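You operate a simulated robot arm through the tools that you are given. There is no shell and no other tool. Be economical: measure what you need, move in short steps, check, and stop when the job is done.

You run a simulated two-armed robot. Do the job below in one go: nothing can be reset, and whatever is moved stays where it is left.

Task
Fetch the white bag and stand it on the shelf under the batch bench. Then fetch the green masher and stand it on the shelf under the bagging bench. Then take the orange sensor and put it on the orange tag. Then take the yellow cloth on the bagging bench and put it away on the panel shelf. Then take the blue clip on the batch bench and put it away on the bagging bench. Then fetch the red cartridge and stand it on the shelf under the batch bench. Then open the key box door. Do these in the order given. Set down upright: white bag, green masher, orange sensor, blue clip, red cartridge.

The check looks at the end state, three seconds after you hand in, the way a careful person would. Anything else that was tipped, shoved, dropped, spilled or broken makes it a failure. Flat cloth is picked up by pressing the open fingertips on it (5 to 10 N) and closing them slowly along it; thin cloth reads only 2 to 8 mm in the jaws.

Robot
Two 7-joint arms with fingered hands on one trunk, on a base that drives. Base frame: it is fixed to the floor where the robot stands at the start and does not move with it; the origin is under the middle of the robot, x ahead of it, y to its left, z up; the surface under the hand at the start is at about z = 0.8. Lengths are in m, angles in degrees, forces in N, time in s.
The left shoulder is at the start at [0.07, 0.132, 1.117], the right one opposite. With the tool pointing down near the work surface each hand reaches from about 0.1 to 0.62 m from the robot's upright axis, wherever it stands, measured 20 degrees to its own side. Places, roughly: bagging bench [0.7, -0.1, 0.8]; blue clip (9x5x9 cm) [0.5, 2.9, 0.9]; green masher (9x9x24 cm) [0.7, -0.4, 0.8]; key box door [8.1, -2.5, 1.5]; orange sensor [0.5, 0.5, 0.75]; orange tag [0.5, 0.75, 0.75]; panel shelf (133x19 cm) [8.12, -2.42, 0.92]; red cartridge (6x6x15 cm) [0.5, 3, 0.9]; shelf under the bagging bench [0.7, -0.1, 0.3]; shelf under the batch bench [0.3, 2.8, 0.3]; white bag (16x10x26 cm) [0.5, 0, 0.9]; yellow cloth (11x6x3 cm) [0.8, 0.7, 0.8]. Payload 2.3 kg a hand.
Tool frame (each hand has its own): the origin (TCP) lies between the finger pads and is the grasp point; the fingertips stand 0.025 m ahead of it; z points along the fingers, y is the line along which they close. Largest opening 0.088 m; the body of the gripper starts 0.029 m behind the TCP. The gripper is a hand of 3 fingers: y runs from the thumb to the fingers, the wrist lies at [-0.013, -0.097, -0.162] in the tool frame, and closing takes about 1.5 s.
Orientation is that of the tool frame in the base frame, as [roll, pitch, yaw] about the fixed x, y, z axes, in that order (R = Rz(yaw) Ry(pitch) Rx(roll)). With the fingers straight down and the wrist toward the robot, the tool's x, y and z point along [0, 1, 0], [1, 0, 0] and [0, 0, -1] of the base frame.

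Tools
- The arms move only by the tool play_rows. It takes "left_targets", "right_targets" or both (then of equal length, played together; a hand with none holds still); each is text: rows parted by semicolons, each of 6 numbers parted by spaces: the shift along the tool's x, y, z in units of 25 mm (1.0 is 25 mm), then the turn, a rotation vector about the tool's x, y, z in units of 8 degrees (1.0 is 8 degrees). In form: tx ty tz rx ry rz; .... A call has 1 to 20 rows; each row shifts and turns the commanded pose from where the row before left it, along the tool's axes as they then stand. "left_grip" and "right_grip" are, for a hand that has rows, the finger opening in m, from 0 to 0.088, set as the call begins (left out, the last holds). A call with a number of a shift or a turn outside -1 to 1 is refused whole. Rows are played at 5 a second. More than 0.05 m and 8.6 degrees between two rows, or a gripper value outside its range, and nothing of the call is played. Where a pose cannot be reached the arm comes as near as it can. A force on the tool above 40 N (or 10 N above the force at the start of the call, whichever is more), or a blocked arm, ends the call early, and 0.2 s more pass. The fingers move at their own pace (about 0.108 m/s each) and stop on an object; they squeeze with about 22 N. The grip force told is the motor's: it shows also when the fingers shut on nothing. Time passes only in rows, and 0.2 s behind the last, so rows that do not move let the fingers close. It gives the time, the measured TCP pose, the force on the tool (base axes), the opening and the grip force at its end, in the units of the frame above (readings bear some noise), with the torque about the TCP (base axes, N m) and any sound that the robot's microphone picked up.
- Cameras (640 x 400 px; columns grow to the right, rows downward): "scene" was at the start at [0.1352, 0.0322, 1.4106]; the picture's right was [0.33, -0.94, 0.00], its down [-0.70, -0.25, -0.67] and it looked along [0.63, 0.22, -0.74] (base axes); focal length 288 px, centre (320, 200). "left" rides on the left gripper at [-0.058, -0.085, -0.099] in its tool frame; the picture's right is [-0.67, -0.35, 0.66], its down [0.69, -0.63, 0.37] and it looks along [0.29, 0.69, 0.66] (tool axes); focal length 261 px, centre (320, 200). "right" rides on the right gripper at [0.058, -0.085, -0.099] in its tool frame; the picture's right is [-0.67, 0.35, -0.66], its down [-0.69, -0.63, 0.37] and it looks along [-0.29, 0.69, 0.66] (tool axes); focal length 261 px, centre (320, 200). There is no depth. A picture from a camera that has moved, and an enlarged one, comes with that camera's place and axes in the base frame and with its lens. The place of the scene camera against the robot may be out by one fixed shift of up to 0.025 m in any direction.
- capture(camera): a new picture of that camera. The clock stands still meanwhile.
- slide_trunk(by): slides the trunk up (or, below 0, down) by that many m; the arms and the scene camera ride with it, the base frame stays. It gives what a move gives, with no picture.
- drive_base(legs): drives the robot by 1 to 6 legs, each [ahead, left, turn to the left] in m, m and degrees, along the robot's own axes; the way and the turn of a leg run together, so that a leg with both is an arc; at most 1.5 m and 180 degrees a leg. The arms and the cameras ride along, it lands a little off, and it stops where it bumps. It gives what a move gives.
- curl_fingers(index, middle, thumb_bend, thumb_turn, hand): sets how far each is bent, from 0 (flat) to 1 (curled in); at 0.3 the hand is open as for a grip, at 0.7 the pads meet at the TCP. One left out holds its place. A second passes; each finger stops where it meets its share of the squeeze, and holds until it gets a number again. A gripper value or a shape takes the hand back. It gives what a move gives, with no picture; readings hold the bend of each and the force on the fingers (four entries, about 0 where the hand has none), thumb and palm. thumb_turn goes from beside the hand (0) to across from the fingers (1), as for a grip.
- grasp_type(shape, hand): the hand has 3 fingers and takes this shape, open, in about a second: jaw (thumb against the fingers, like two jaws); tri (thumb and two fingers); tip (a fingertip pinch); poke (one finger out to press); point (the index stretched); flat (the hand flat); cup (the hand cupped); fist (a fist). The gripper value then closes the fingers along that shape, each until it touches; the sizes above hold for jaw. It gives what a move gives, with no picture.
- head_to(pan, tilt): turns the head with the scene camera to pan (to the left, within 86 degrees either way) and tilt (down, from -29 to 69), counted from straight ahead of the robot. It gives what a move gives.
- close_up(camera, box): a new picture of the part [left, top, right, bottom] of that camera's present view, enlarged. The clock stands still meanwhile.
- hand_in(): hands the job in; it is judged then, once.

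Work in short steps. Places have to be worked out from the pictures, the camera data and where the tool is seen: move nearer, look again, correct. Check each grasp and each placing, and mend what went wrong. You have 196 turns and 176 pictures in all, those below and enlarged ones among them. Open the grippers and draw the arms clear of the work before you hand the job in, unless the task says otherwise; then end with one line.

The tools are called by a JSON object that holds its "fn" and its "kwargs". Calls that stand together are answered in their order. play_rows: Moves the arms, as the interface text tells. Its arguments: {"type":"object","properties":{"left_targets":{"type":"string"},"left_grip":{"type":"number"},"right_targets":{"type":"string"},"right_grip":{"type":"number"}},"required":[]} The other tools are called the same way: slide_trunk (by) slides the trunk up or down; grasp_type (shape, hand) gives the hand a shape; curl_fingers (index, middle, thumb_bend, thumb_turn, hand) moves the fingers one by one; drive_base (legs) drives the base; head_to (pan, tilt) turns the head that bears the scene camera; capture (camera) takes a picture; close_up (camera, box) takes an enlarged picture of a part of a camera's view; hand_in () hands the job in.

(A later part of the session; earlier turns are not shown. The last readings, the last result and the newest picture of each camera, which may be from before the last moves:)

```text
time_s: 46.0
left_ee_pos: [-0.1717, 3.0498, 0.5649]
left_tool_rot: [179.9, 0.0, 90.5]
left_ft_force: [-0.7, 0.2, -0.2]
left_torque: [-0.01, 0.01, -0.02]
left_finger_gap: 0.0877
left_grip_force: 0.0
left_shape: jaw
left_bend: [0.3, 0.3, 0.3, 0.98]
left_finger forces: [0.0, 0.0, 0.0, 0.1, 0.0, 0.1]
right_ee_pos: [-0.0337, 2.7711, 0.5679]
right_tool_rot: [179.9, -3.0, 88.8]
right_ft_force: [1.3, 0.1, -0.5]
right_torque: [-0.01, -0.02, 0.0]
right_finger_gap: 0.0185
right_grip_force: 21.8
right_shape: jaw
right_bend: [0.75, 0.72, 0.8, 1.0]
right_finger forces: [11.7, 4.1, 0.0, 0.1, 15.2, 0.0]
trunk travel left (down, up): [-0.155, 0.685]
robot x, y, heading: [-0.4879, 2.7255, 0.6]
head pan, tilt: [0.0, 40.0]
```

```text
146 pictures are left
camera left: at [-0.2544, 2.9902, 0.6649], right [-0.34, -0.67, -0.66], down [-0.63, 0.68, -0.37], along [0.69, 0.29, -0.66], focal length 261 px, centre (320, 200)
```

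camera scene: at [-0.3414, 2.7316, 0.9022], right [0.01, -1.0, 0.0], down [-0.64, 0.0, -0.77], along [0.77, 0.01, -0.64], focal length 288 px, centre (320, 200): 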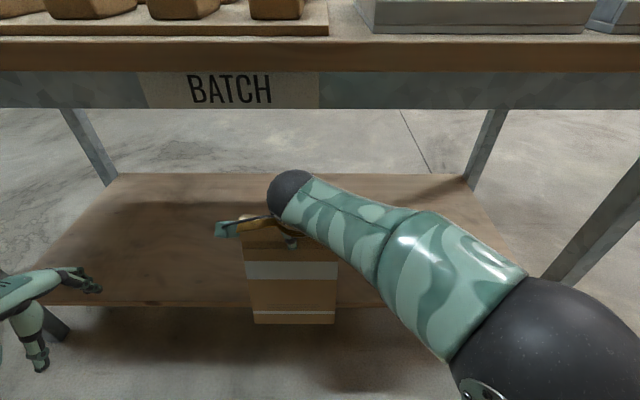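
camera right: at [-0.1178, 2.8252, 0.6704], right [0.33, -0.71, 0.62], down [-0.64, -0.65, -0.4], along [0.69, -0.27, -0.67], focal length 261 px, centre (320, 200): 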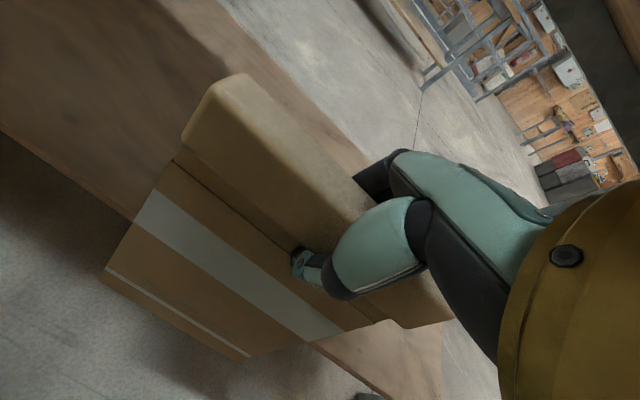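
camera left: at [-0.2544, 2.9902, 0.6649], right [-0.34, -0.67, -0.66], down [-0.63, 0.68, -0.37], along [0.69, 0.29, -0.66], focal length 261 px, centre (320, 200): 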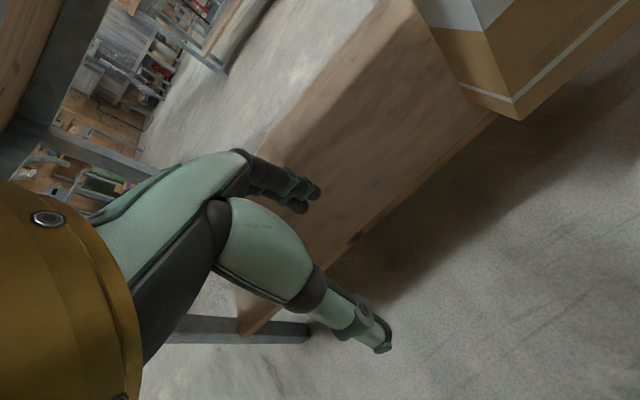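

Shelf edge is near x≈0.01. I lower 2 cm and go 7.5 cm further in, then look.

{"fn": "slide_trunk", "kwargs": {"by": -0.02}}

{"fn": "drive_base", "kwargs": {"legs": [[0.075, 0, 0]]}}

{"fn": "capture", "kwargs": {"camera": "scene"}}

{"fn": "capture", "kwargs": {"camera": "left"}}

```text
time_s: 46.7
left_ee_pos: [-0.1703, 3.0495, 0.5457]
left_tool_rot: [180.0, 0.0, 90.4]
left_ft_force: [-0.1, -0.5, 0.5]
left_torque: [0.0, -0.02, 0.03]
left_finger_gap: 0.0875
left_grip_force: 0.0
left_shape: jaw
left_bend: [0.3, 0.3, 0.3, 0.98]
left_finger forces: [0.0, 0.0, 0.0, 0.0, 0.1, 0.0]
right_ee_pos: [-0.0335, 2.7714, 0.5472]
right_tool_rot: [179.9, -2.9, 88.8]
right_ft_force: [0.2, 0.2, -0.7]
right_torque: [0.02, 0.05, 0.01]
right_finger_gap: 0.0186
right_grip_force: 21.6
right_shape: jaw
right_bend: [0.75, 0.72, 0.8, 1.0]
right_finger forces: [11.6, 3.9, 0.0, 0.0, 15.2, 0.0]
trunk travel left (down, up): [-0.135, 0.705]
robot x, y, heading: [-0.4896, 2.7228, 0.3]
head pan, tilt: [0.0, 40.0]
```

```text
time_s: 47.7
left_ee_pos: [-0.097, 3.0503, 0.5463]
left_tool_rot: [-180.0, 0.0, 90.4]
left_ft_force: [-0.6, -0.1, -0.5]
left_torque: [-0.02, 0.01, 0.0]
left_finger_gap: 0.0878
left_grip_force: 0.0
left_shape: jaw
left_bend: [0.3, 0.3, 0.3, 0.98]
left_finger forces: [0.0, 0.1, 0.0, 0.1, 0.0, 0.1]
right_ee_pos: [0.0415, 2.7707, 0.5479]
right_tool_rot: [179.9, -3.0, 88.7]
right_ft_force: [0.4, -0.3, -0.6]
right_torque: [0.02, 0.04, 0.01]
right_finger_gap: 0.0184
right_grip_force: 22.4
right_shape: jaw
right_bend: [0.75, 0.72, 0.8, 1.0]
right_finger forces: [11.6, 4.0, 0.0, 0.0, 15.2, 0.0]
trunk travel left (down, up): [-0.135, 0.705]
robot x, y, heading: [-0.4134, 2.7239, 0.2]
head pan, tilt: [0.0, 40.0]
```

```text
145 pictures are left
camera scene: at [-0.267, 2.732, 0.8821], right [0.01, -1.0, 0.0], down [-0.64, 0.0, -0.77], along [0.77, 0.0, -0.64], focal length 288 px, centre (320, 200)
```

scene: 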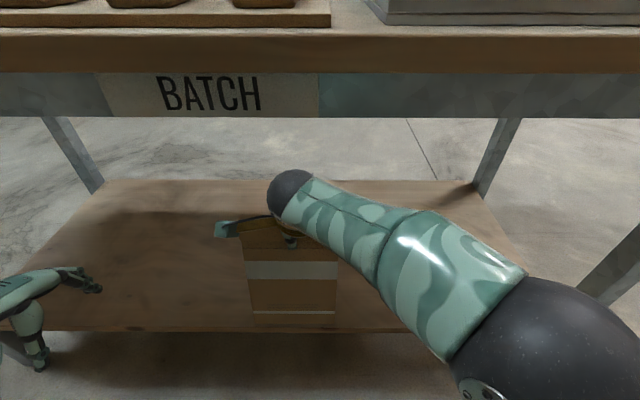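

```text
144 pictures are left
camera left: at [-0.1799, 2.9906, 0.6448], right [-0.34, -0.67, -0.66], down [-0.63, 0.68, -0.37], along [0.69, 0.29, -0.66], focal length 261 px, centre (320, 200)
```

left: 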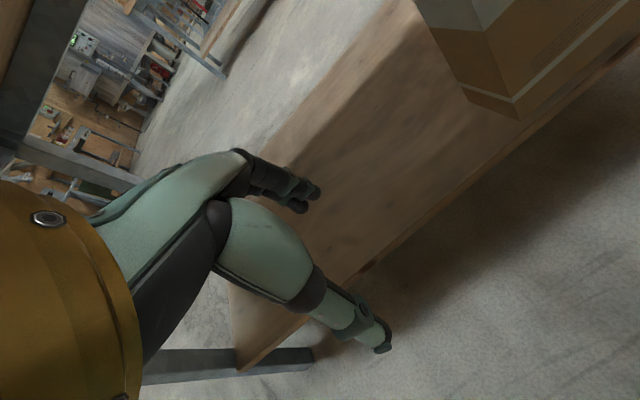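

The bag's front is only about 1 cm inside the shelf edge, so I go 2.5 cm further before lowering; the wrist stays below the apron.

{"fn": "drive_base", "kwargs": {"legs": [[0.028, 0, 0]]}}

{"fn": "slide_trunk", "kwargs": {"by": -0.01}}

{"fn": "play_rows", "kwargs": {"right_targets": "0 0 0.2 0 0 0;0 0 0 0 0 0"}}

{"fn": "capture", "kwargs": {"camera": "scene"}}

```text
time_s: 48.5
left_ee_pos: [-0.0683, 3.0505, 0.5456]
left_tool_rot: [-180.0, 0.1, 90.4]
left_ft_force: [-0.2, -0.1, -0.6]
left_torque: [0.01, 0.01, -0.01]
left_finger_gap: 0.0877
left_grip_force: 0.1
left_shape: jaw
left_bend: [0.3, 0.3, 0.3, 0.98]
left_finger forces: [0.0, 0.0, 0.0, 0.0, 0.1, 0.1]
right_ee_pos: [0.0686, 2.7721, 0.5478]
right_tool_rot: [179.9, -3.0, 88.7]
right_ft_force: [0.3, 0.0, -0.5]
right_torque: [0.02, -0.03, 0.02]
right_finger_gap: 0.0185
right_grip_force: 21.5
right_shape: jaw
right_bend: [0.75, 0.72, 0.8, 1.0]
right_finger forces: [11.6, 4.0, 0.0, 0.0, 15.3, 0.1]
trunk travel left (down, up): [-0.135, 0.705]
robot x, y, heading: [-0.3871, 2.725, 0.3]
head pan, tilt: [0.0, 40.0]
```

```text
time_s: 49.1
left_ee_pos: [-0.069, 3.0509, 0.5344]
left_tool_rot: [180.0, 0.0, 90.4]
left_ft_force: [-0.1, 1.1, 0.5]
left_torque: [-0.01, 0.0, 0.0]
left_finger_gap: 0.0877
left_grip_force: 0.0
left_shape: jaw
left_bend: [0.3, 0.3, 0.3, 0.98]
left_finger forces: [0.0, 0.0, 0.1, 0.0, 0.0, 0.1]
right_ee_pos: [0.0673, 2.7718, 0.5384]
right_tool_rot: [180.0, -3.0, 88.7]
right_ft_force: [0.0, 0.4, -0.5]
right_torque: [-0.02, 0.03, 0.01]
right_finger_gap: 0.0181
right_grip_force: 21.9
right_shape: jaw
right_bend: [0.75, 0.72, 0.8, 1.0]
right_finger forces: [11.7, 4.0, 0.0, 0.0, 15.2, 0.0]
trunk travel left (down, up): [-0.125, 0.715]
robot x, y, heading: [-0.384, 2.7238, 0.3]
head pan, tilt: [0.0, 40.0]
```

```text
time_s: 49.7
left_ee_pos: [-0.0693, 3.0493, 0.5362]
left_tool_rot: [-179.9, 0.0, 90.5]
left_ft_force: [0.0, 1.5, -1.4]
left_torque: [0.0, -0.01, -0.04]
left_finger_gap: 0.0877
left_grip_force: 0.1
left_shape: jaw
left_bend: [0.3, 0.3, 0.3, 0.98]
left_finger forces: [0.0, 0.0, 0.0, 0.0, 0.1, 0.0]
right_ee_pos: [0.0695, 2.7701, 0.5343]
right_tool_rot: [179.7, -3.4, 88.5]
right_ft_force: [0.0, -0.2, -1.3]
right_torque: [0.0, 0.0, -0.02]
right_finger_gap: 0.0186
right_grip_force: 22.1
right_shape: jaw
right_bend: [0.75, 0.72, 0.8, 1.0]
right_finger forces: [11.5, 3.9, 0.1, 0.0, 15.2, 0.1]
trunk travel left (down, up): [-0.125, 0.715]
robot x, y, heading: [-0.3872, 2.7247, 0.5]
head pan, tilt: [0.0, 40.0]
```

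```text
143 pictures are left
camera scene: at [-0.2395, 2.7322, 0.8722], right [0.01, -1.0, 0.0], down [-0.64, 0.0, -0.77], along [0.77, 0.01, -0.64], focal length 288 px, centre (320, 200)
```

scene: 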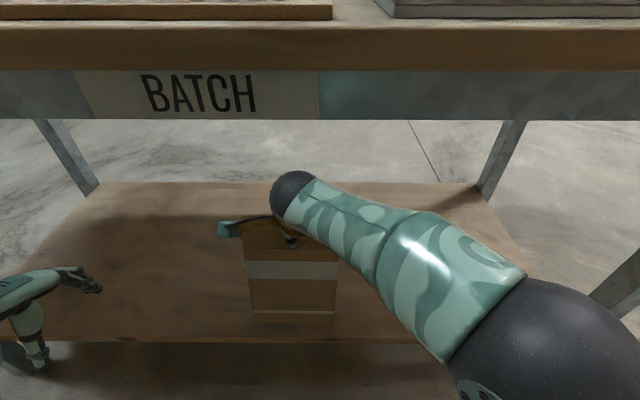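

Still no contact force; I lower in small steps with the arm while watching the force.

{"fn": "play_rows", "kwargs": {"right_targets": "0 0 0.2 0 0 0;0 0 0 0 0 0"}}

{"fn": "play_rows", "kwargs": {"right_targets": "0 0 0.2 0 0 0;0 0 0 0 0 0"}}

```text
time_s: 50.3
left_ee_pos: [-0.0687, 3.0509, 0.5366]
left_tool_rot: [-180.0, 0.0, 90.5]
left_ft_force: [-0.2, -0.7, -0.8]
left_torque: [0.01, 0.01, -0.01]
left_finger_gap: 0.0873
left_grip_force: 0.1
left_shape: jaw
left_bend: [0.3, 0.3, 0.3, 0.98]
left_finger forces: [0.0, 0.1, 0.0, 0.0, 0.1, 0.1]
right_ee_pos: [0.0705, 2.7695, 0.5328]
right_tool_rot: [179.7, -3.9, 88.2]
right_ft_force: [-0.2, -0.8, -0.2]
right_torque: [0.0, 0.02, 0.02]
right_finger_gap: 0.0186
right_grip_force: 22.2
right_shape: jaw
right_bend: [0.75, 0.72, 0.8, 1.0]
right_finger forces: [11.5, 4.1, 0.0, 0.0, 15.1, 0.0]
trunk travel left (down, up): [-0.125, 0.715]
robot x, y, heading: [-0.3884, 2.7265, 0.4]
head pan, tilt: [0.0, 40.0]
```

```text
time_s: 50.9
left_ee_pos: [-0.0684, 3.0507, 0.5362]
left_tool_rot: [-180.0, 0.0, 90.3]
left_ft_force: [-0.1, 0.0, -1.0]
left_torque: [-0.02, 0.02, -0.01]
left_finger_gap: 0.088
left_grip_force: 0.0
left_shape: jaw
left_bend: [0.3, 0.3, 0.3, 0.98]
left_finger forces: [0.0, 0.0, 0.1, 0.1, 0.0, 0.0]
right_ee_pos: [0.0711, 2.7673, 0.5303]
right_tool_rot: [179.7, -4.5, 88.1]
right_ft_force: [0.0, 0.7, -0.8]
right_torque: [0.01, 0.03, 0.0]
right_finger_gap: 0.0188
right_grip_force: 22.1
right_shape: jaw
right_bend: [0.75, 0.72, 0.8, 1.0]
right_finger forces: [11.5, 4.0, 0.0, 0.0, 15.2, 0.0]
trunk travel left (down, up): [-0.125, 0.715]
robot x, y, heading: [-0.3837, 2.7243, 0.5]
head pan, tilt: [0.0, 40.0]
```

The arm drifts in tilt slightly, so I use the trunk for the last millimetres.

{"fn": "slide_trunk", "kwargs": {"by": -0.006}}

{"fn": "slide_trunk", "kwargs": {"by": -0.006}}

{"fn": "capture", "kwargs": {"camera": "left"}}

{"fn": "capture", "kwargs": {"camera": "right"}}

```text
time_s: 51.5
left_ee_pos: [-0.0688, 3.0497, 0.5302]
left_tool_rot: [179.9, 0.0, 90.4]
left_ft_force: [0.1, 0.8, 0.1]
left_torque: [0.03, 0.01, -0.01]
left_finger_gap: 0.0878
left_grip_force: 0.0
left_shape: jaw
left_bend: [0.3, 0.3, 0.3, 0.98]
left_finger forces: [0.0, 0.0, 0.1, 0.0, 0.1, 0.0]
right_ee_pos: [0.0715, 2.7681, 0.523]
right_tool_rot: [179.7, -4.4, 88.0]
right_ft_force: [0.2, 0.4, -1.1]
right_torque: [-0.02, 0.01, 0.02]
right_finger_gap: 0.0184
right_grip_force: 21.9
right_shape: jaw
right_bend: [0.75, 0.72, 0.8, 1.0]
right_finger forces: [11.5, 4.0, 0.1, 0.1, 15.2, 0.0]
trunk travel left (down, up): [-0.119, 0.721]
robot x, y, heading: [-0.3858, 2.7262, 0.6]
head pan, tilt: [0.0, 40.0]
```

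```text
time_s: 52.0
left_ee_pos: [-0.0684, 3.05, 0.5242]
left_tool_rot: [180.0, 0.0, 90.4]
left_ft_force: [0.1, 0.5, 0.0]
left_torque: [-0.01, -0.02, 0.01]
left_finger_gap: 0.0878
left_grip_force: 0.1
left_shape: jaw
left_bend: [0.3, 0.3, 0.3, 0.98]
left_finger forces: [0.0, 0.0, 0.0, 0.0, 0.1, 0.1]
right_ee_pos: [0.0713, 2.7685, 0.5172]
right_tool_rot: [179.8, -4.4, 88.0]
right_ft_force: [-0.6, -0.1, -0.8]
right_torque: [0.0, -0.02, -0.01]
right_finger_gap: 0.0187
right_grip_force: 22.0
right_shape: jaw
right_bend: [0.75, 0.72, 0.8, 1.0]
right_finger forces: [11.5, 4.0, 0.0, 0.0, 15.3, 0.0]
trunk travel left (down, up): [-0.113, 0.727]
robot x, y, heading: [-0.3861, 2.7294, 0.2]
head pan, tilt: [0.0, 40.0]
```

```text
142 pictures are left
camera left: at [-0.1526, 2.9908, 0.6229], right [-0.34, -0.67, -0.66], down [-0.63, 0.68, -0.37], along [0.69, 0.29, -0.66], focal length 261 px, centre (320, 200)
```

left: 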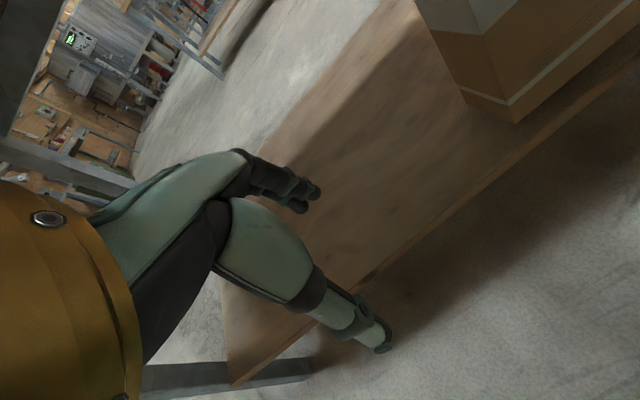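

```text
141 pictures are left
camera right: at [-0.0119, 2.8211, 0.621], right [0.32, -0.73, 0.6], down [-0.65, -0.63, -0.42], along [0.69, -0.26, -0.68], focal length 261 px, centre (320, 200)
```

right: 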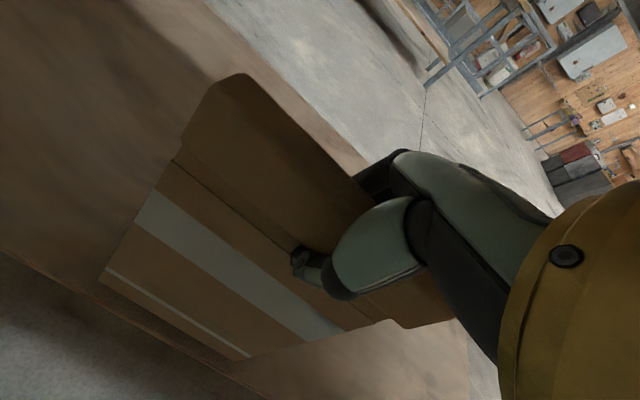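

No contact yet; I keep lowering the trunk in small steps until the shelf pushes back.

{"fn": "slide_trunk", "kwargs": {"by": -0.008}}

{"fn": "slide_trunk", "kwargs": {"by": -0.008}}

{"fn": "capture", "kwargs": {"camera": "scene"}}

```text
time_s: 52.6
left_ee_pos: [-0.0682, 3.0495, 0.5161]
left_tool_rot: [180.0, 0.0, 90.4]
left_ft_force: [0.4, -0.4, 0.9]
left_torque: [0.04, -0.05, 0.0]
left_finger_gap: 0.0878
left_grip_force: 0.0
left_shape: jaw
left_bend: [0.3, 0.3, 0.3, 0.98]
left_finger forces: [0.1, 0.0, 0.1, 0.0, 0.0, 0.0]
right_ee_pos: [0.0716, 2.7677, 0.5085]
right_tool_rot: [179.8, -4.3, 88.0]
right_ft_force: [-0.3, 0.3, 0.3]
right_torque: [-0.02, 0.0, -0.03]
right_finger_gap: 0.0187
right_grip_force: 21.6
right_shape: jaw
right_bend: [0.75, 0.72, 0.8, 1.0]
right_finger forces: [11.5, 3.9, 0.1, 0.0, 15.2, 0.1]
trunk travel left (down, up): [-0.105, 0.735]
robot x, y, heading: [-0.3881, 2.7237, 0.5]
head pan, tilt: [0.0, 40.0]
```

```text
time_s: 53.1
left_ee_pos: [-0.0684, 3.0502, 0.5076]
left_tool_rot: [-179.9, 0.0, 90.4]
left_ft_force: [1.3, 0.2, 0.1]
left_torque: [0.01, 0.01, 0.01]
left_finger_gap: 0.0877
left_grip_force: 0.0
left_shape: jaw
left_bend: [0.3, 0.3, 0.3, 0.98]
left_finger forces: [0.1, 0.0, 0.0, 0.1, 0.0, 0.0]
right_ee_pos: [0.0706, 2.7689, 0.5003]
right_tool_rot: [179.9, -4.4, 88.0]
right_ft_force: [0.0, -0.2, -1.1]
right_torque: [-0.01, 0.03, 0.04]
right_finger_gap: 0.0184
right_grip_force: 22.3
right_shape: jaw
right_bend: [0.75, 0.72, 0.8, 1.0]
right_finger forces: [11.5, 4.1, 0.0, 0.0, 15.2, 0.0]
trunk travel left (down, up): [-0.097, 0.743]
robot x, y, heading: [-0.3849, 2.7277, 0.5]
head pan, tilt: [0.0, 40.0]
```

```text
140 pictures are left
camera scene: at [-0.2396, 2.7322, 0.8441], right [0.01, -1.0, 0.0], down [-0.64, 0.0, -0.77], along [0.77, 0.01, -0.64], focal length 288 px, centre (320, 200)
```

scene: 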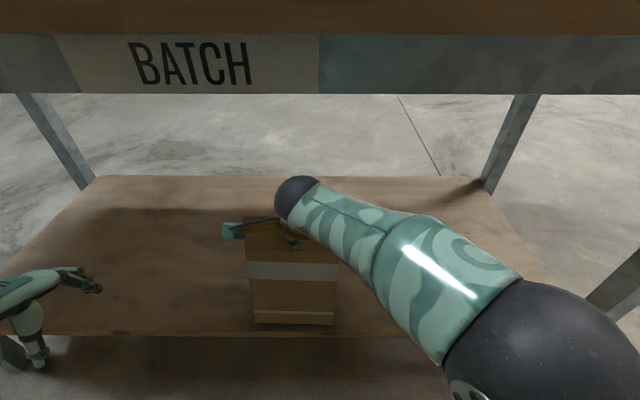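

Combining views, the shelf is about z≈0.25 with its edge near x≈0.04, so the bag is ~1.5 cm above it and within the edge. I continue lowering.

{"fn": "slide_trunk", "kwargs": {"by": -0.008}}

{"fn": "slide_trunk", "kwargs": {"by": -0.006}}

{"fn": "slide_trunk", "kwargs": {"by": -0.004}}

```text
time_s: 53.7
left_ee_pos: [-0.069, 3.0503, 0.4995]
left_tool_rot: [179.9, 0.0, 90.4]
left_ft_force: [0.8, -0.1, -0.1]
left_torque: [0.07, 0.01, -0.03]
left_finger_gap: 0.0875
left_grip_force: 0.1
left_shape: jaw
left_bend: [0.3, 0.3, 0.3, 0.98]
left_finger forces: [0.1, 0.1, 0.0, 0.0, 0.0, 0.0]
right_ee_pos: [0.0718, 2.7691, 0.494]
right_tool_rot: [179.7, -4.5, 88.0]
right_ft_force: [-0.8, 1.7, 4.2]
right_torque: [-0.02, -0.07, 0.01]
right_finger_gap: 0.0185
right_grip_force: 22.1
right_shape: jaw
right_bend: [0.75, 0.73, 0.8, 1.0]
right_finger forces: [9.5, 4.8, 0.1, 0.1, 15.7, 0.0]
trunk travel left (down, up): [-0.089, 0.751]
robot x, y, heading: [-0.3847, 2.7278, 0.4]
head pan, tilt: [0.0, 40.0]
```

```text
time_s: 54.3
left_ee_pos: [-0.0696, 3.0507, 0.4951]
left_tool_rot: [179.7, 0.0, 90.4]
left_ft_force: [0.0, 1.0, -0.1]
left_torque: [-0.01, -0.03, 0.0]
left_finger_gap: 0.088
left_grip_force: 0.1
left_shape: jaw
left_bend: [0.3, 0.3, 0.3, 0.98]
left_finger forces: [0.0, 0.0, 0.0, 0.1, 0.1, 0.0]
right_ee_pos: [0.0686, 2.7686, 0.4914]
right_tool_rot: [179.4, -4.3, 88.1]
right_ft_force: [-6.3, 2.2, 18.1]
right_torque: [0.0, 0.18, -0.01]
right_finger_gap: 0.0184
right_grip_force: 22.1
right_shape: jaw
right_bend: [0.75, 0.73, 0.81, 1.0]
right_finger forces: [9.2, 4.1, 0.1, 0.0, 20.6, 0.1]
trunk travel left (down, up): [-0.083, 0.757]
robot x, y, heading: [-0.3864, 2.7247, 0.0]
head pan, tilt: [0.0, 40.0]
```

```text
time_s: 54.8
left_ee_pos: [-0.0699, 3.0493, 0.4906]
left_tool_rot: [179.9, 0.0, 90.4]
left_ft_force: [-0.4, 0.4, 0.3]
left_torque: [0.01, 0.01, 0.01]
left_finger_gap: 0.0878
left_grip_force: 0.0
left_shape: jaw
left_bend: [0.3, 0.3, 0.3, 0.98]
left_finger forces: [0.1, 0.0, 0.0, 0.0, 0.0, 0.0]
right_ee_pos: [0.0715, 2.7686, 0.4838]
right_tool_rot: [179.5, -4.4, 88.1]
right_ft_force: [-3.7, 1.1, 10.0]
right_torque: [-0.03, 0.04, 0.01]
right_finger_gap: 0.0177
right_grip_force: 22.1
right_shape: jaw
right_bend: [0.75, 0.73, 0.82, 1.0]
right_finger forces: [7.9, 5.1, 0.1, 0.0, 17.0, 0.0]
trunk travel left (down, up): [-0.079, 0.761]
robot x, y, heading: [-0.3847, 2.7207, 0.4]
head pan, tilt: [0.0, 40.0]
```

The bag touches down (10–18 N). I ease up 4 mm, then open the hand.

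{"fn": "slide_trunk", "kwargs": {"by": 0.004}}

{"fn": "play_rows", "kwargs": {"right_targets": "0 0 0 0 0 0;0 0 0 0 0 0;0 0 0 0 0 0;0 0 0 0 0 0;0 0 0 0 0 0;0 0 0 0 0 0", "right_grip": 0.075}}

{"fn": "capture", "kwargs": {"camera": "right"}}

{"fn": "capture", "kwargs": {"camera": "scene"}}

```text
time_s: 55.3
left_ee_pos: [-0.0675, 3.05, 0.4945]
left_tool_rot: [-179.9, -0.1, 90.4]
left_ft_force: [-1.1, 1.0, 0.2]
left_torque: [0.0, 0.04, 0.01]
left_finger_gap: 0.0876
left_grip_force: 0.1
left_shape: jaw
left_bend: [0.3, 0.3, 0.3, 0.98]
left_finger forces: [0.1, 0.0, 0.0, 0.1, 0.0, 0.1]
right_ee_pos: [0.0719, 2.7678, 0.4872]
right_tool_rot: [179.8, -4.4, 88.0]
right_ft_force: [-0.4, 0.5, -0.8]
right_torque: [0.02, 0.0, 0.01]
right_finger_gap: 0.0171
right_grip_force: 21.7
right_shape: jaw
right_bend: [0.75, 0.72, 0.82, 1.0]
right_finger forces: [10.1, 5.0, 0.0, 0.0, 16.0, 0.0]
trunk travel left (down, up): [-0.083, 0.757]
robot x, y, heading: [-0.3892, 2.7237, 0.5]
head pan, tilt: [0.0, 40.0]
```

```text
time_s: 56.7
left_ee_pos: [-0.0687, 3.0499, 0.4941]
left_tool_rot: [180.0, -0.1, 90.4]
left_ft_force: [0.6, 0.3, 0.2]
left_torque: [0.02, 0.02, 0.03]
left_finger_gap: 0.0877
left_grip_force: 0.1
left_shape: jaw
left_bend: [0.3, 0.3, 0.3, 0.98]
left_finger forces: [0.0, 0.1, 0.1, 0.0, 0.0, 0.0]
right_ee_pos: [0.0719, 2.7691, 0.4866]
right_tool_rot: [179.8, -4.4, 88.0]
right_ft_force: [-0.4, -0.4, 0.5]
right_torque: [-0.02, -0.01, 0.01]
right_finger_gap: 0.0747
right_grip_force: 0.1
right_shape: jaw
right_bend: [0.28, 0.33, 0.43, 0.99]
right_finger forces: [0.1, 0.1, 0.1, 0.0, 0.0, 0.1]
trunk travel left (down, up): [-0.083, 0.757]
robot x, y, heading: [-0.3861, 2.7266, 0.5]
head pan, tilt: [0.0, 40.0]
```

```text
139 pictures are left
camera right: at [-0.012, 2.8211, 0.5911], right [0.32, -0.73, 0.6], down [-0.65, -0.63, -0.42], along [0.69, -0.26, -0.68], focal length 261 px, centre (320, 200)
```

right: 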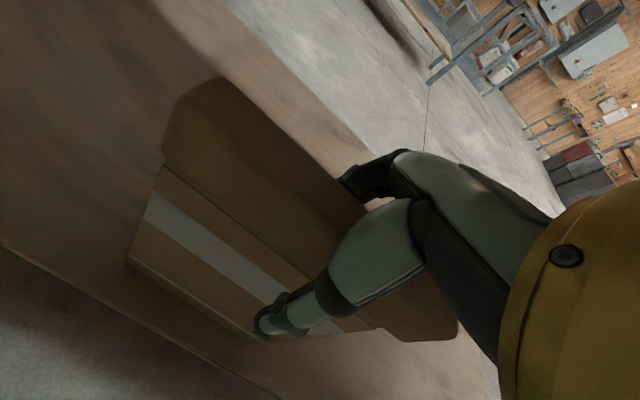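

```text
138 pictures are left
camera scene: at [-0.2396, 2.7322, 0.8302], right [0.01, -1.0, 0.0], down [-0.64, 0.0, -0.77], along [0.77, 0.01, -0.64], focal length 288 px, centre (320, 200)
```

scene: 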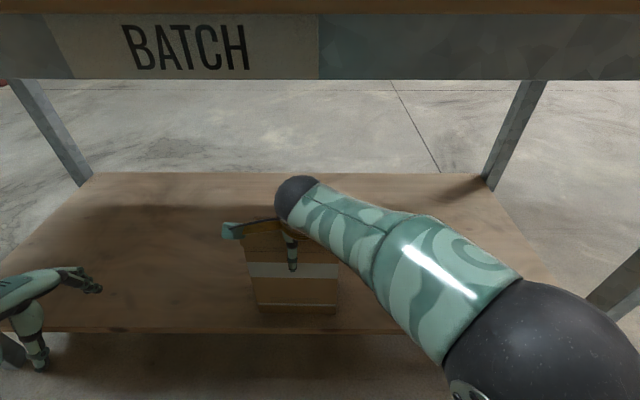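

The bag stands free on the shelf. I raise the hand straight up 6.5 cm and back away.

{"fn": "slide_trunk", "kwargs": {"by": 0.065}}

{"fn": "drive_base", "kwargs": {"legs": [[-0.3, 0, 0]]}}

{"fn": "head_to", "kwargs": {"pan": 0, "tilt": 30}}

{"fn": "capture", "kwargs": {"camera": "scene"}}

```text
time_s: 57.8
left_ee_pos: [-0.0675, 3.051, 0.5586]
left_tool_rot: [-180.0, -0.1, 90.4]
left_ft_force: [0.2, -0.2, 0.6]
left_torque: [-0.03, 0.03, -0.01]
left_finger_gap: 0.0876
left_grip_force: 0.0
left_shape: jaw
left_bend: [0.3, 0.3, 0.3, 0.98]
left_finger forces: [0.1, 0.0, 0.0, 0.0, 0.0, 0.0]
right_ee_pos: [0.072, 2.7684, 0.5528]
right_tool_rot: [179.9, -4.4, 88.0]
right_ft_force: [1.1, 0.5, -0.5]
right_torque: [-0.04, 0.01, 0.01]
right_finger_gap: 0.0745
right_grip_force: 0.0
right_shape: jaw
right_bend: [0.28, 0.33, 0.43, 0.99]
right_finger forces: [0.1, 0.0, 0.0, 0.0, 0.0, 0.0]
trunk travel left (down, up): [-0.148, 0.692]
robot x, y, heading: [-0.3827, 2.7236, 0.6]
head pan, tilt: [0.0, 40.0]
```

```text
time_s: 59.8
left_ee_pos: [-0.3668, 3.0467, 0.559]
left_tool_rot: [-180.0, 0.0, 90.3]
left_ft_force: [0.2, -0.3, -0.6]
left_torque: [0.01, 0.01, 0.0]
left_finger_gap: 0.0875
left_grip_force: 0.1
left_shape: jaw
left_bend: [0.3, 0.3, 0.3, 0.98]
left_finger forces: [0.0, 0.0, 0.0, 0.0, 0.1, 0.0]
right_ee_pos: [-0.2281, 2.7656, 0.552]
right_tool_rot: [179.8, -4.3, 88.0]
right_ft_force: [0.0, -0.2, 0.3]
right_torque: [-0.04, 0.0, 0.0]
right_finger_gap: 0.0747
right_grip_force: 0.1
right_shape: jaw
right_bend: [0.28, 0.33, 0.43, 0.99]
right_finger forces: [0.1, 0.0, 0.1, 0.0, 0.0, 0.0]
trunk travel left (down, up): [-0.148, 0.692]
robot x, y, heading: [-0.6819, 2.7228, 0.5]
head pan, tilt: [0.0, 40.0]
```

```text
time_s: 60.5
left_ee_pos: [-0.3675, 3.0478, 0.5595]
left_tool_rot: [-180.0, -0.1, 90.3]
left_ft_force: [0.4, -0.4, -0.3]
left_torque: [-0.02, -0.02, -0.02]
left_finger_gap: 0.0875
left_grip_force: 0.0
left_shape: jaw
left_bend: [0.3, 0.3, 0.3, 0.98]
left_finger forces: [0.1, 0.0, 0.0, 0.1, 0.0, 0.0]
right_ee_pos: [-0.2271, 2.7638, 0.5547]
right_tool_rot: [179.8, -5.0, 87.6]
right_ft_force: [1.3, -0.4, 0.0]
right_torque: [0.03, -0.01, 0.03]
right_finger_gap: 0.0748
right_grip_force: 0.0
right_shape: jaw
right_bend: [0.28, 0.33, 0.43, 0.99]
right_finger forces: [0.0, 0.1, 0.0, 0.1, 0.0, 0.0]
trunk travel left (down, up): [-0.148, 0.692]
robot x, y, heading: [-0.6821, 2.7242, 0.2]
head pan, tilt: [0.0, 30.0]
```

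```text
137 pictures are left
camera scene: at [-0.5338, 2.7302, 0.9105], right [0.01, -1.0, 0.0], down [-0.5, 0.0, -0.87], along [0.87, 0.0, -0.5], focal length 288 px, centre (320, 200)
```

scene: 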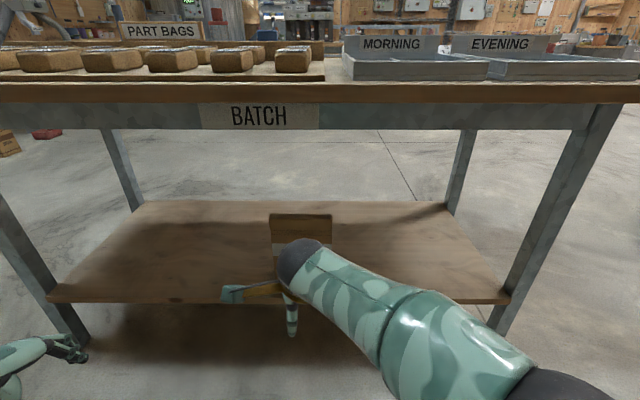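

The white bag stands on the shelf. I raise the trunk back up and drive back toward the bagging bench, opposite the masher.

{"fn": "slide_trunk", "kwargs": {"by": 0.4}}

{"fn": "slide_trunk", "kwargs": {"by": 0.127}}

{"fn": "drive_base", "kwargs": {"legs": [[0, -1.49, 0], [0, -1.49, 0]]}}

{"fn": "head_to", "kwargs": {"pan": -15, "tilt": 30}}

{"fn": "capture", "kwargs": {"camera": "scene"}}

```text
time_s: 64.4
left_ee_pos: [-0.3675, 3.048, 0.9586]
left_tool_rot: [-180.0, 0.0, 90.4]
left_ft_force: [-0.3, -0.6, -0.5]
left_torque: [-0.01, 0.0, -0.01]
left_finger_gap: 0.0876
left_grip_force: 0.0
left_shape: jaw
left_bend: [0.3, 0.3, 0.3, 0.98]
left_finger forces: [0.1, 0.1, 0.0, 0.1, 0.0, 0.0]
right_ee_pos: [-0.2268, 2.7636, 0.9538]
right_tool_rot: [179.8, -5.0, 87.6]
right_ft_force: [-0.2, 0.6, -0.6]
right_torque: [0.01, 0.02, 0.0]
right_finger_gap: 0.0747
right_grip_force: 0.1
right_shape: jaw
right_bend: [0.28, 0.33, 0.43, 0.99]
right_finger forces: [0.0, 0.0, 0.0, 0.1, 0.1, 0.0]
trunk travel left (down, up): [-0.548, 0.292]
robot x, y, heading: [-0.6846, 2.7251, 0.2]
head pan, tilt: [0.0, 30.0]
```

```text
time_s: 65.9
left_ee_pos: [-0.3682, 3.048, 1.0857]
left_tool_rot: [180.0, -0.1, 90.3]
left_ft_force: [-0.3, 0.3, 0.3]
left_torque: [-0.01, -0.01, 0.0]
left_finger_gap: 0.0875
left_grip_force: 0.1
left_shape: jaw
left_bend: [0.3, 0.3, 0.3, 0.98]
left_finger forces: [0.0, 0.0, 0.0, 0.0, 0.0, 0.1]
right_ee_pos: [-0.226, 2.764, 1.0825]
right_tool_rot: [179.9, -5.0, 87.6]
right_ft_force: [-0.6, 0.0, 0.3]
right_torque: [0.0, -0.01, 0.01]
right_finger_gap: 0.0746
right_grip_force: 0.1
right_shape: jaw
right_bend: [0.28, 0.33, 0.43, 0.99]
right_finger forces: [0.0, 0.1, 0.1, 0.0, 0.0, 0.0]
trunk travel left (down, up): [-0.675, 0.165]
robot x, y, heading: [-0.6855, 2.7261, 0.1]
head pan, tilt: [0.0, 30.0]
```

```text
time_s: 80.5
left_ee_pos: [-0.3208, 0.0324, 1.0853]
left_tool_rot: [-180.0, 0.0, 91.2]
left_ft_force: [-0.2, -0.6, 0.2]
left_torque: [-0.01, -0.01, 0.0]
left_finger_gap: 0.0877
left_grip_force: 0.1
left_shape: jaw
left_bend: [0.3, 0.3, 0.3, 0.98]
left_finger forces: [0.1, 0.0, 0.0, 0.0, 0.1, 0.0]
right_ee_pos: [-0.1747, -0.2482, 1.0819]
right_tool_rot: [179.8, -5.1, 88.4]
right_ft_force: [0.1, 1.2, 0.1]
right_torque: [0.01, 0.02, 0.05]
right_finger_gap: 0.0746
right_grip_force: 0.0
right_shape: jaw
right_bend: [0.28, 0.33, 0.43, 0.99]
right_finger forces: [0.0, 0.0, 0.0, 0.1, 0.1, 0.1]
trunk travel left (down, up): [-0.675, 0.165]
robot x, y, heading: [-0.6362, -0.2958, 1.4]
head pan, tilt: [0.0, 30.0]
```

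```text
time_s: 81.2
left_ee_pos: [-0.3218, 0.0333, 1.0855]
left_tool_rot: [-180.0, 0.0, 91.3]
left_ft_force: [0.2, 0.1, 0.6]
left_torque: [-0.02, 0.0, 0.01]
left_finger_gap: 0.0876
left_grip_force: 0.0
left_shape: jaw
left_bend: [0.3, 0.3, 0.3, 0.98]
left_finger forces: [0.1, 0.0, 0.0, 0.0, 0.1, 0.0]
right_ee_pos: [-0.175, -0.2485, 1.0826]
right_tool_rot: [179.9, -5.1, 88.2]
right_ft_force: [0.1, -0.8, -0.8]
right_torque: [0.04, 0.0, 0.03]
right_finger_gap: 0.0749
right_grip_force: 0.1
right_shape: jaw
right_bend: [0.28, 0.33, 0.43, 0.99]
right_finger forces: [0.0, 0.0, 0.0, 0.0, 0.0, 0.0]
trunk travel left (down, up): [-0.675, 0.165]
robot x, y, heading: [-0.6319, -0.2962, 1.4]
head pan, tilt: [-15.0, 30.0]
```

```text
136 pictures are left
camera scene: at [-0.4846, -0.3099, 1.4376], right [-0.24, -0.97, 0.0], down [-0.49, 0.12, -0.87], along [0.84, -0.21, -0.5], focal length 288 px, centre (320, 200)
```

scene: 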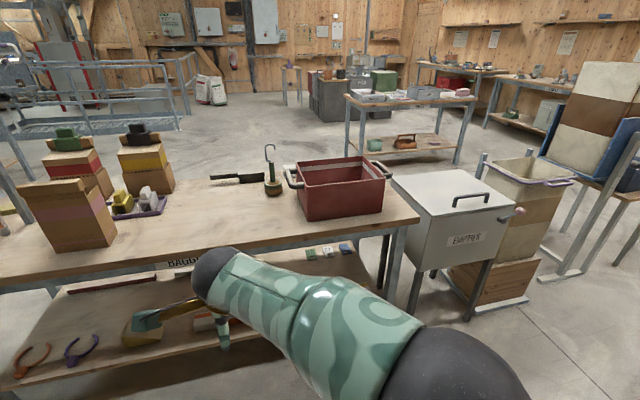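

{"fn": "close_up", "kwargs": {"camera": "scene", "box": [200, 130, 400, 255]}}

{"fn": "close_up", "kwargs": {"camera": "scene", "box": [0, 225, 400, 400]}}

```text
3.20 times, centred on (300, 192) of scene
camera zoom: at [-0.4846, -0.3099, 1.4376], right [-0.24, -0.97, 0.0], down [-0.49, 0.12, -0.87], along [0.84, -0.21, -0.5], focal length 923 px, centre (384, 224)
```

zoom: 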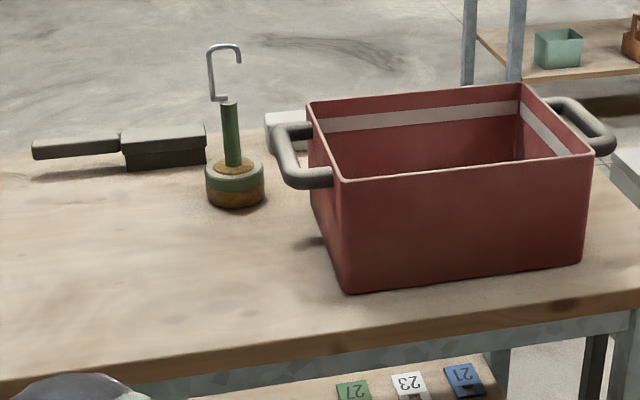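

```text
1.60 times, centred on (200, 312) of scene
camera zoom: at [-0.4846, -0.3099, 1.4376], right [-0.24, -0.97, 0.0], down [-0.49, 0.12, -0.87], along [0.84, -0.21, -0.5], focal length 462 px, centre (512, 20)
```

zoom: 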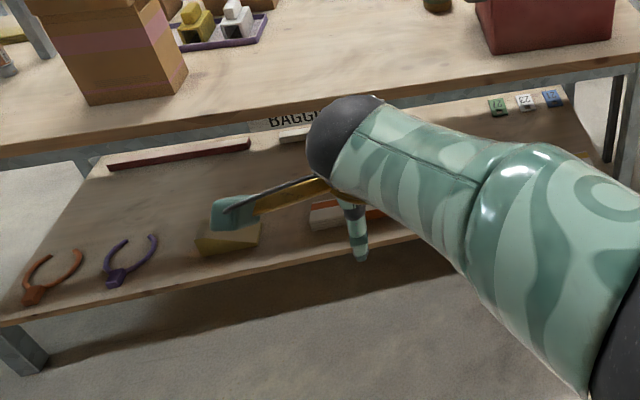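

Masher: base at about (0.72, -0.39), handle z≈0.85–0.945 with a wire hook above. I'll grip the handle from the front with fingers horizontal, so I turn the right hand forward here in free space.

{"fn": "play_rows", "kwargs": {"right_targets": "-1 -0.5 0 -1 0 0;-1 -0.5 0 -1 0 0;-1 -0.5 0 -1 0 0;-1 0 0 -1 0 0;-1 0 0 -1 0 0;-1 0 0 -1 0 0;0 0 0 -1 0 0;0 0 0 -1 0 0;0 0 0 -1 0 0;0 0 0 -1 0 0;0 0 0 -1 0 0;0 0 0 -0.25 0 0;0 0 0 0 0 0", "right_grip": 0.088}}

{"fn": "play_rows", "kwargs": {"right_targets": "0 0 0 0 0 1;0 0 0 0 0 1;0 0 0 0 0 1;0 0 0 0 0 1;0 0 0 0 0 1;0 0 0 0 0 1;0 0 0 0 0 1;0 0 0 0 0 1;0 0 0 0 0 1;0 0 0 0 0 1;0 0 0 0 0 1;0 0 0 0 0 0.25;0 0 0 0 0 0"}}

{"fn": "capture", "kwargs": {"camera": "scene"}}

{"fn": "capture", "kwargs": {"camera": "right"}}

```text
time_s: 84.0
left_ee_pos: [-0.3204, 0.0344, 1.0856]
left_tool_rot: [179.9, 0.0, 91.2]
left_ft_force: [1.1, -0.6, -1.0]
left_torque: [0.0, -0.01, -0.01]
left_finger_gap: 0.0875
left_grip_force: 0.1
left_shape: jaw
left_bend: [0.3, 0.3, 0.3, 0.98]
left_finger forces: [0.0, 0.0, 0.1, 0.0, 0.0, 0.1]
right_ee_pos: [-0.1429, -0.3724, 1.1097]
right_tool_rot: [93.0, -3.6, 86.8]
right_ft_force: [0.8, 0.0, 0.3]
right_torque: [0.0, -0.03, -0.01]
right_finger_gap: 0.0877
right_grip_force: 0.0
right_shape: jaw
right_bend: [0.3, 0.3, 0.3, 0.98]
right_finger forces: [0.0, 0.0, 0.1, 0.1, 0.0, 0.0]
right hand out of reach, approached as far as the arm can: row 2, 3, 9, 10, 11, 12
trunk travel left (down, up): [-0.675, 0.165]
robot x, y, heading: [-0.6314, -0.2972, 0.9]
head pan, tilt: [-15.0, 30.0]
```

```text
time_s: 86.8
left_ee_pos: [-0.3203, 0.0334, 1.0859]
left_tool_rot: [-180.0, -0.1, 91.3]
left_ft_force: [-0.5, -0.6, 0.6]
left_torque: [-0.02, -0.01, 0.03]
left_finger_gap: 0.0877
left_grip_force: 0.1
left_shape: jaw
left_bend: [0.3, 0.3, 0.3, 0.98]
left_finger forces: [0.0, 0.1, 0.1, 0.0, 0.0, 0.0]
right_ee_pos: [-0.093, -0.3341, 1.22]
right_tool_rot: [-133.6, -85.1, -49.6]
right_ft_force: [0.5, -0.2, 0.6]
right_torque: [-0.01, -0.01, -0.02]
right_finger_gap: 0.0878
right_grip_force: 0.1
right_shape: jaw
right_bend: [0.3, 0.3, 0.3, 0.98]
right_finger forces: [0.0, 0.1, 0.0, 0.1, 0.0, 0.0]
right hand out of reach, approached as far as the arm can: row 1, 2, 3, 4, 5, 6, 7, 8, 9, 10, 11, 12
trunk travel left (down, up): [-0.675, 0.165]
robot x, y, heading: [-0.6328, -0.2939, 1.2]
head pan, tilt: [-15.0, 30.0]
```

```text
133 pictures are left
camera scene: at [-0.4845, -0.31, 1.4375], right [-0.24, -0.97, 0.0], down [-0.49, 0.12, -0.87], along [0.84, -0.21, -0.5], focal length 288 px, centre (320, 200)
```

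scene: 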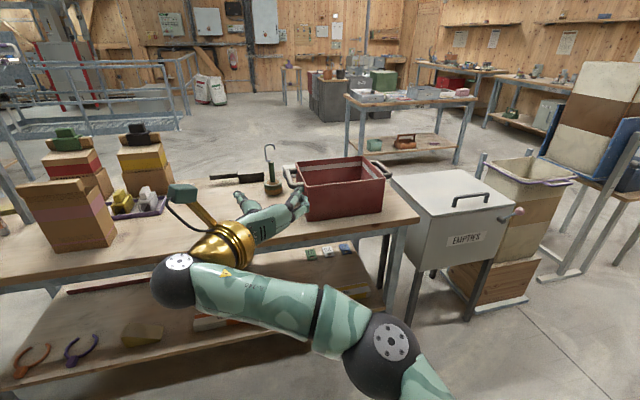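

```text
132 pictures are left
camera right: at [-0.1839, -0.2479, 1.2902], right [-0.71, -0.27, -0.65], down [0.36, 0.65, -0.66], along [0.6, -0.71, -0.37], focal length 261 px, centre (320, 200)
```

right: 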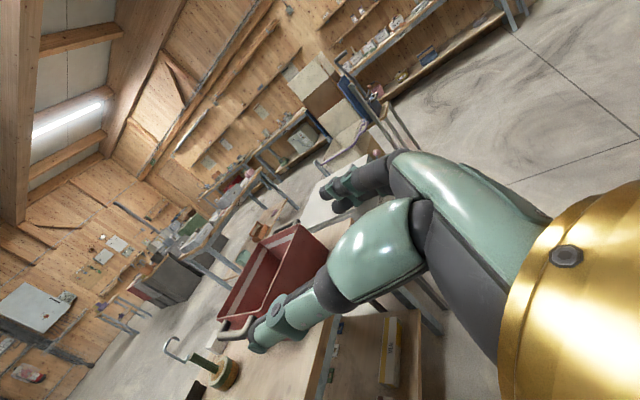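

The hand now points forward with the thumb left. I lower it about 0.3 m to handle height while still clear of the bench.

{"fn": "play_rows", "kwargs": {"right_targets": "-1 0 0 0 0 0;-1 0 0 0 0 0;-1 0 0 0 0 0;-1 0 0 0 0 0;-1 0 0 0 0 0;-1 0 0 0 0 0;-1 0 0 0 0 0;-1 0 0 0 0 0;-1 0 0 0 0 0;-1 0 0 0 0 0;-1 0 0 0 0 0;-1 0 0 0 0 0;0 0 0 0 0 0"}}

{"fn": "capture", "kwargs": {"camera": "right"}}

```text
time_s: 89.6
left_ee_pos: [-0.3214, 0.0338, 1.086]
left_tool_rot: [179.9, 0.0, 91.2]
left_ft_force: [0.5, -0.1, -0.6]
left_torque: [-0.02, -0.03, -0.02]
left_finger_gap: 0.0877
left_grip_force: 0.0
left_shape: jaw
left_bend: [0.3, 0.3, 0.3, 0.98]
left_finger forces: [0.0, 0.1, 0.0, 0.0, 0.0, 0.1]
right_ee_pos: [-0.0678, -0.3178, 1.2025]
right_tool_rot: [-132.7, -85.1, -50.5]
right_ft_force: [0.0, -0.3, -0.5]
right_torque: [0.02, -0.01, -0.03]
right_finger_gap: 0.0878
right_grip_force: 0.0
right_shape: jaw
right_bend: [0.3, 0.3, 0.3, 0.98]
right_finger forces: [0.0, 0.1, 0.0, 0.0, 0.1, 0.0]
right hand out of reach, approached as far as the arm can: row 1, 2, 3, 4, 5, 6, 7, 8, 9, 10, 11, 12
trunk travel left (down, up): [-0.675, 0.165]
robot x, y, heading: [-0.6339, -0.2997, 1.2]
head pan, tilt: [-15.0, 30.0]
```

```text
131 pictures are left
camera right: at [-0.159, -0.2311, 1.271], right [-0.71, -0.27, -0.65], down [0.37, 0.65, -0.66], along [0.6, -0.71, -0.36], focal length 261 px, centre (320, 200)
```

right: 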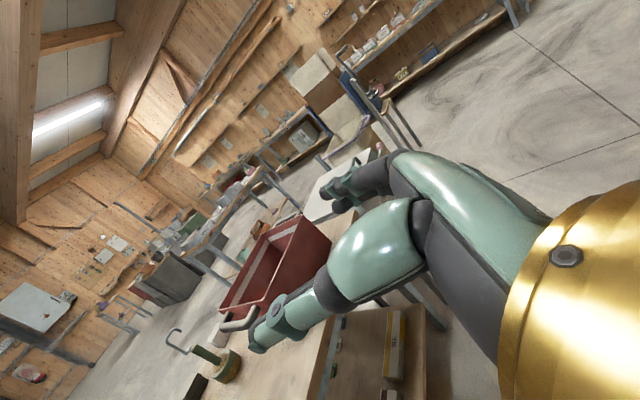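

The arm is at a joint limit with fingers level. I pitch the fingers about 35° down, which should free the wrist, and test lowering again.

{"fn": "play_rows", "kwargs": {"right_targets": "0 0 -1 0 -1 0;0 0 -1 0 -1 0;0 0 -1 0 -1 0;0 0 -1 0 -1 0;0 0 0 0 -0.5 0;0 0 0 0 0 0"}}

{"fn": "play_rows", "kwargs": {"right_targets": "-1 0 1 0 0 0;-1 0 1 0 0 0;-1 0 1 0 0 0;-1 0 1 0 0 0;-1 0 1 0 0 0;-1 0 1 0 0 0;0 0 0 0 0 0"}}

{"fn": "capture", "kwargs": {"camera": "right"}}

```text
time_s: 91.0
left_ee_pos: [-0.3199, 0.0351, 1.0866]
left_tool_rot: [-180.0, 0.1, 91.2]
left_ft_force: [0.0, -0.1, 0.3]
left_torque: [0.01, -0.05, 0.02]
left_finger_gap: 0.0876
left_grip_force: 0.1
left_shape: jaw
left_bend: [0.3, 0.3, 0.3, 0.98]
left_finger forces: [0.0, 0.0, 0.0, 0.1, 0.0, 0.1]
right_ee_pos: [-0.1623, -0.3127, 1.227]
right_tool_rot: [-174.2, -50.9, -7.7]
right_ft_force: [-0.9, 0.5, -0.1]
right_torque: [-0.01, 0.0, -0.02]
right_finger_gap: 0.0877
right_grip_force: 0.1
right_shape: jaw
right_bend: [0.3, 0.3, 0.3, 0.98]
right_finger forces: [0.0, 0.0, 0.0, 0.1, 0.0, 0.0]
trunk travel left (down, up): [-0.675, 0.165]
robot x, y, heading: [-0.6326, -0.2937, 1.2]
head pan, tilt: [-15.0, 30.0]
```

```text
time_s: 92.6
left_ee_pos: [-0.3216, 0.034, 1.086]
left_tool_rot: [180.0, 0.0, 91.2]
left_ft_force: [0.1, 1.2, -0.6]
left_torque: [0.02, 0.0, -0.04]
left_finger_gap: 0.0877
left_grip_force: 0.1
left_shape: jaw
left_bend: [0.3, 0.3, 0.3, 0.98]
left_finger forces: [0.0, 0.1, 0.0, 0.1, 0.0, 0.1]
right_ee_pos: [-0.1325, -0.3052, 1.05]
right_tool_rot: [-174.3, -50.9, -7.8]
right_ft_force: [-0.1, 0.6, 0.5]
right_torque: [0.03, -0.02, -0.03]
right_finger_gap: 0.0878
right_grip_force: 0.0
right_shape: jaw
right_bend: [0.3, 0.3, 0.3, 0.98]
right_finger forces: [0.0, 0.0, 0.0, 0.1, 0.0, 0.0]
right hand out of reach, approached as far as the arm can: row 3, 4, 5
trunk travel left (down, up): [-0.675, 0.165]
robot x, y, heading: [-0.6373, -0.2953, 1.3]
head pan, tilt: [-15.0, 30.0]
```

```text
130 pictures are left
camera right: at [-0.1682, -0.2243, 1.1632], right [-0.95, -0.29, -0.13], down [-0.11, 0.68, -0.72], along [0.3, -0.67, -0.68], focal length 261 px, centre (320, 200)
```

right: 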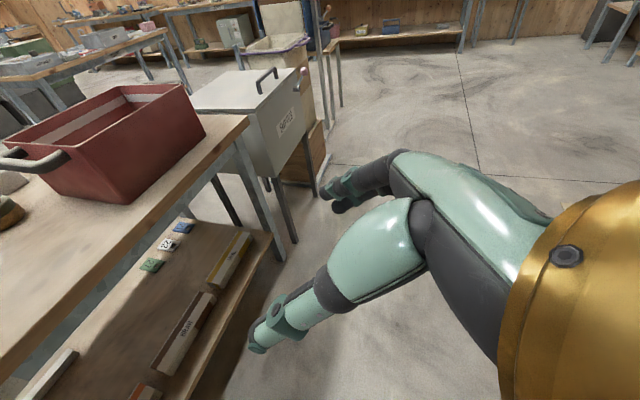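

Pitched 39° down works. I lower another 15 cm and shift right toward the masher's y.

{"fn": "play_rows", "kwargs": {"right_targets": "-0.776 0.5 0.628 0 0 0;-0.776 0.5 0.628 0 0 0;-0.776 0.5 0.628 0 0 0;-0.776 0.5 0.628 0 0 0;-0.776 0.5 0.628 0 0 0;-0.776 0.5 0.628 0 0 0;0 0 0 0 0 0"}}

{"fn": "head_to", "kwargs": {"pan": -10, "tilt": 35}}

{"fn": "capture", "kwargs": {"camera": "scene"}}

```text
time_s: 94.2
left_ee_pos: [-0.3212, 0.0338, 1.0854]
left_tool_rot: [180.0, -0.1, 91.2]
left_ft_force: [0.4, -0.8, 0.2]
left_torque: [-0.02, 0.02, -0.02]
left_finger_gap: 0.0874
left_grip_force: 0.1
left_shape: jaw
left_bend: [0.3, 0.3, 0.3, 0.98]
left_finger forces: [0.0, 0.1, 0.0, 0.0, 0.1, 0.1]
right_ee_pos: [-0.1082, -0.3693, 0.9171]
right_tool_rot: [-174.6, -50.5, -7.5]
right_ft_force: [-1.2, 0.5, -0.4]
right_torque: [-0.02, 0.01, 0.02]
right_finger_gap: 0.088
right_grip_force: 0.0
right_shape: jaw
right_bend: [0.3, 0.3, 0.3, 0.98]
right_finger forces: [0.0, 0.0, 0.0, 0.1, 0.0, 0.0]
right hand out of reach, approached as far as the arm can: row 5, 6
trunk travel left (down, up): [-0.675, 0.165]
robot x, y, heading: [-0.6343, -0.2942, 1.3]
head pan, tilt: [-15.0, 30.0]
```

```text
time_s: 94.9
left_ee_pos: [-0.3221, 0.0337, 1.0861]
left_tool_rot: [-180.0, 0.0, 91.2]
left_ft_force: [0.7, 0.6, 0.6]
left_torque: [-0.01, 0.03, -0.04]
left_finger_gap: 0.0876
left_grip_force: 0.1
left_shape: jaw
left_bend: [0.3, 0.3, 0.3, 0.98]
left_finger forces: [0.0, 0.0, 0.1, 0.0, 0.0, 0.0]
right_ee_pos: [-0.1073, -0.3694, 0.917]
right_tool_rot: [-174.5, -50.5, -7.4]
right_ft_force: [0.1, 0.1, 0.0]
right_torque: [0.03, -0.03, 0.0]
right_finger_gap: 0.0877
right_grip_force: 0.1
right_shape: jaw
right_bend: [0.3, 0.3, 0.3, 0.98]
right_finger forces: [0.0, 0.0, 0.0, 0.0, 0.0, 0.0]
trunk travel left (down, up): [-0.675, 0.165]
robot x, y, heading: [-0.6306, -0.296, 0.9]
head pan, tilt: [-10.0, 35.0]
```

```text
129 pictures are left
camera scene: at [-0.4854, -0.3018, 1.4298], right [-0.15, -0.99, 0.0], down [-0.57, 0.09, -0.82], along [0.81, -0.13, -0.57], focal length 288 px, centre (320, 200)
```

scene: 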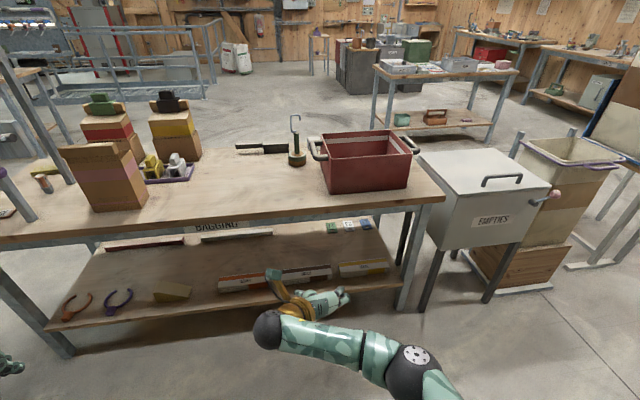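

z is right. I extend the arm forward ~12 cm here in free space, before driving up.

{"fn": "play_rows", "kwargs": {"right_targets": "0.62 0 0.778 0 0 0;0.62 0 0.778 0 0 0;0.62 0 0.778 0 0 0;0.62 0 0.778 0 0 0;0.62 0 0.778 0 0 0;0 0 0 0 0 0"}}

```text
time_s: 96.3
left_ee_pos: [-0.3207, 0.0336, 1.0855]
left_tool_rot: [179.9, 0.0, 91.2]
left_ft_force: [0.7, 0.2, 0.6]
left_torque: [-0.01, -0.01, -0.01]
left_finger_gap: 0.0876
left_grip_force: 0.1
left_shape: jaw
left_bend: [0.3, 0.3, 0.3, 0.98]
left_finger forces: [0.1, 0.1, 0.0, 0.0, 0.1, 0.0]
right_ee_pos: [-0.0348, -0.4044, 0.9301]
right_tool_rot: [-174.3, -50.9, -7.7]
right_ft_force: [-0.7, 0.0, 0.9]
right_torque: [0.01, -0.03, -0.04]
right_finger_gap: 0.0879
right_grip_force: 0.0
right_shape: jaw
right_bend: [0.3, 0.3, 0.3, 0.98]
right_finger forces: [0.0, 0.0, 0.0, 0.0, 0.1, 0.0]
right hand out of reach, approached as far as the arm can: row 3, 4, 5
trunk travel left (down, up): [-0.675, 0.165]
robot x, y, heading: [-0.6355, -0.2942, 1.2]
head pan, tilt: [-10.0, 35.0]
```

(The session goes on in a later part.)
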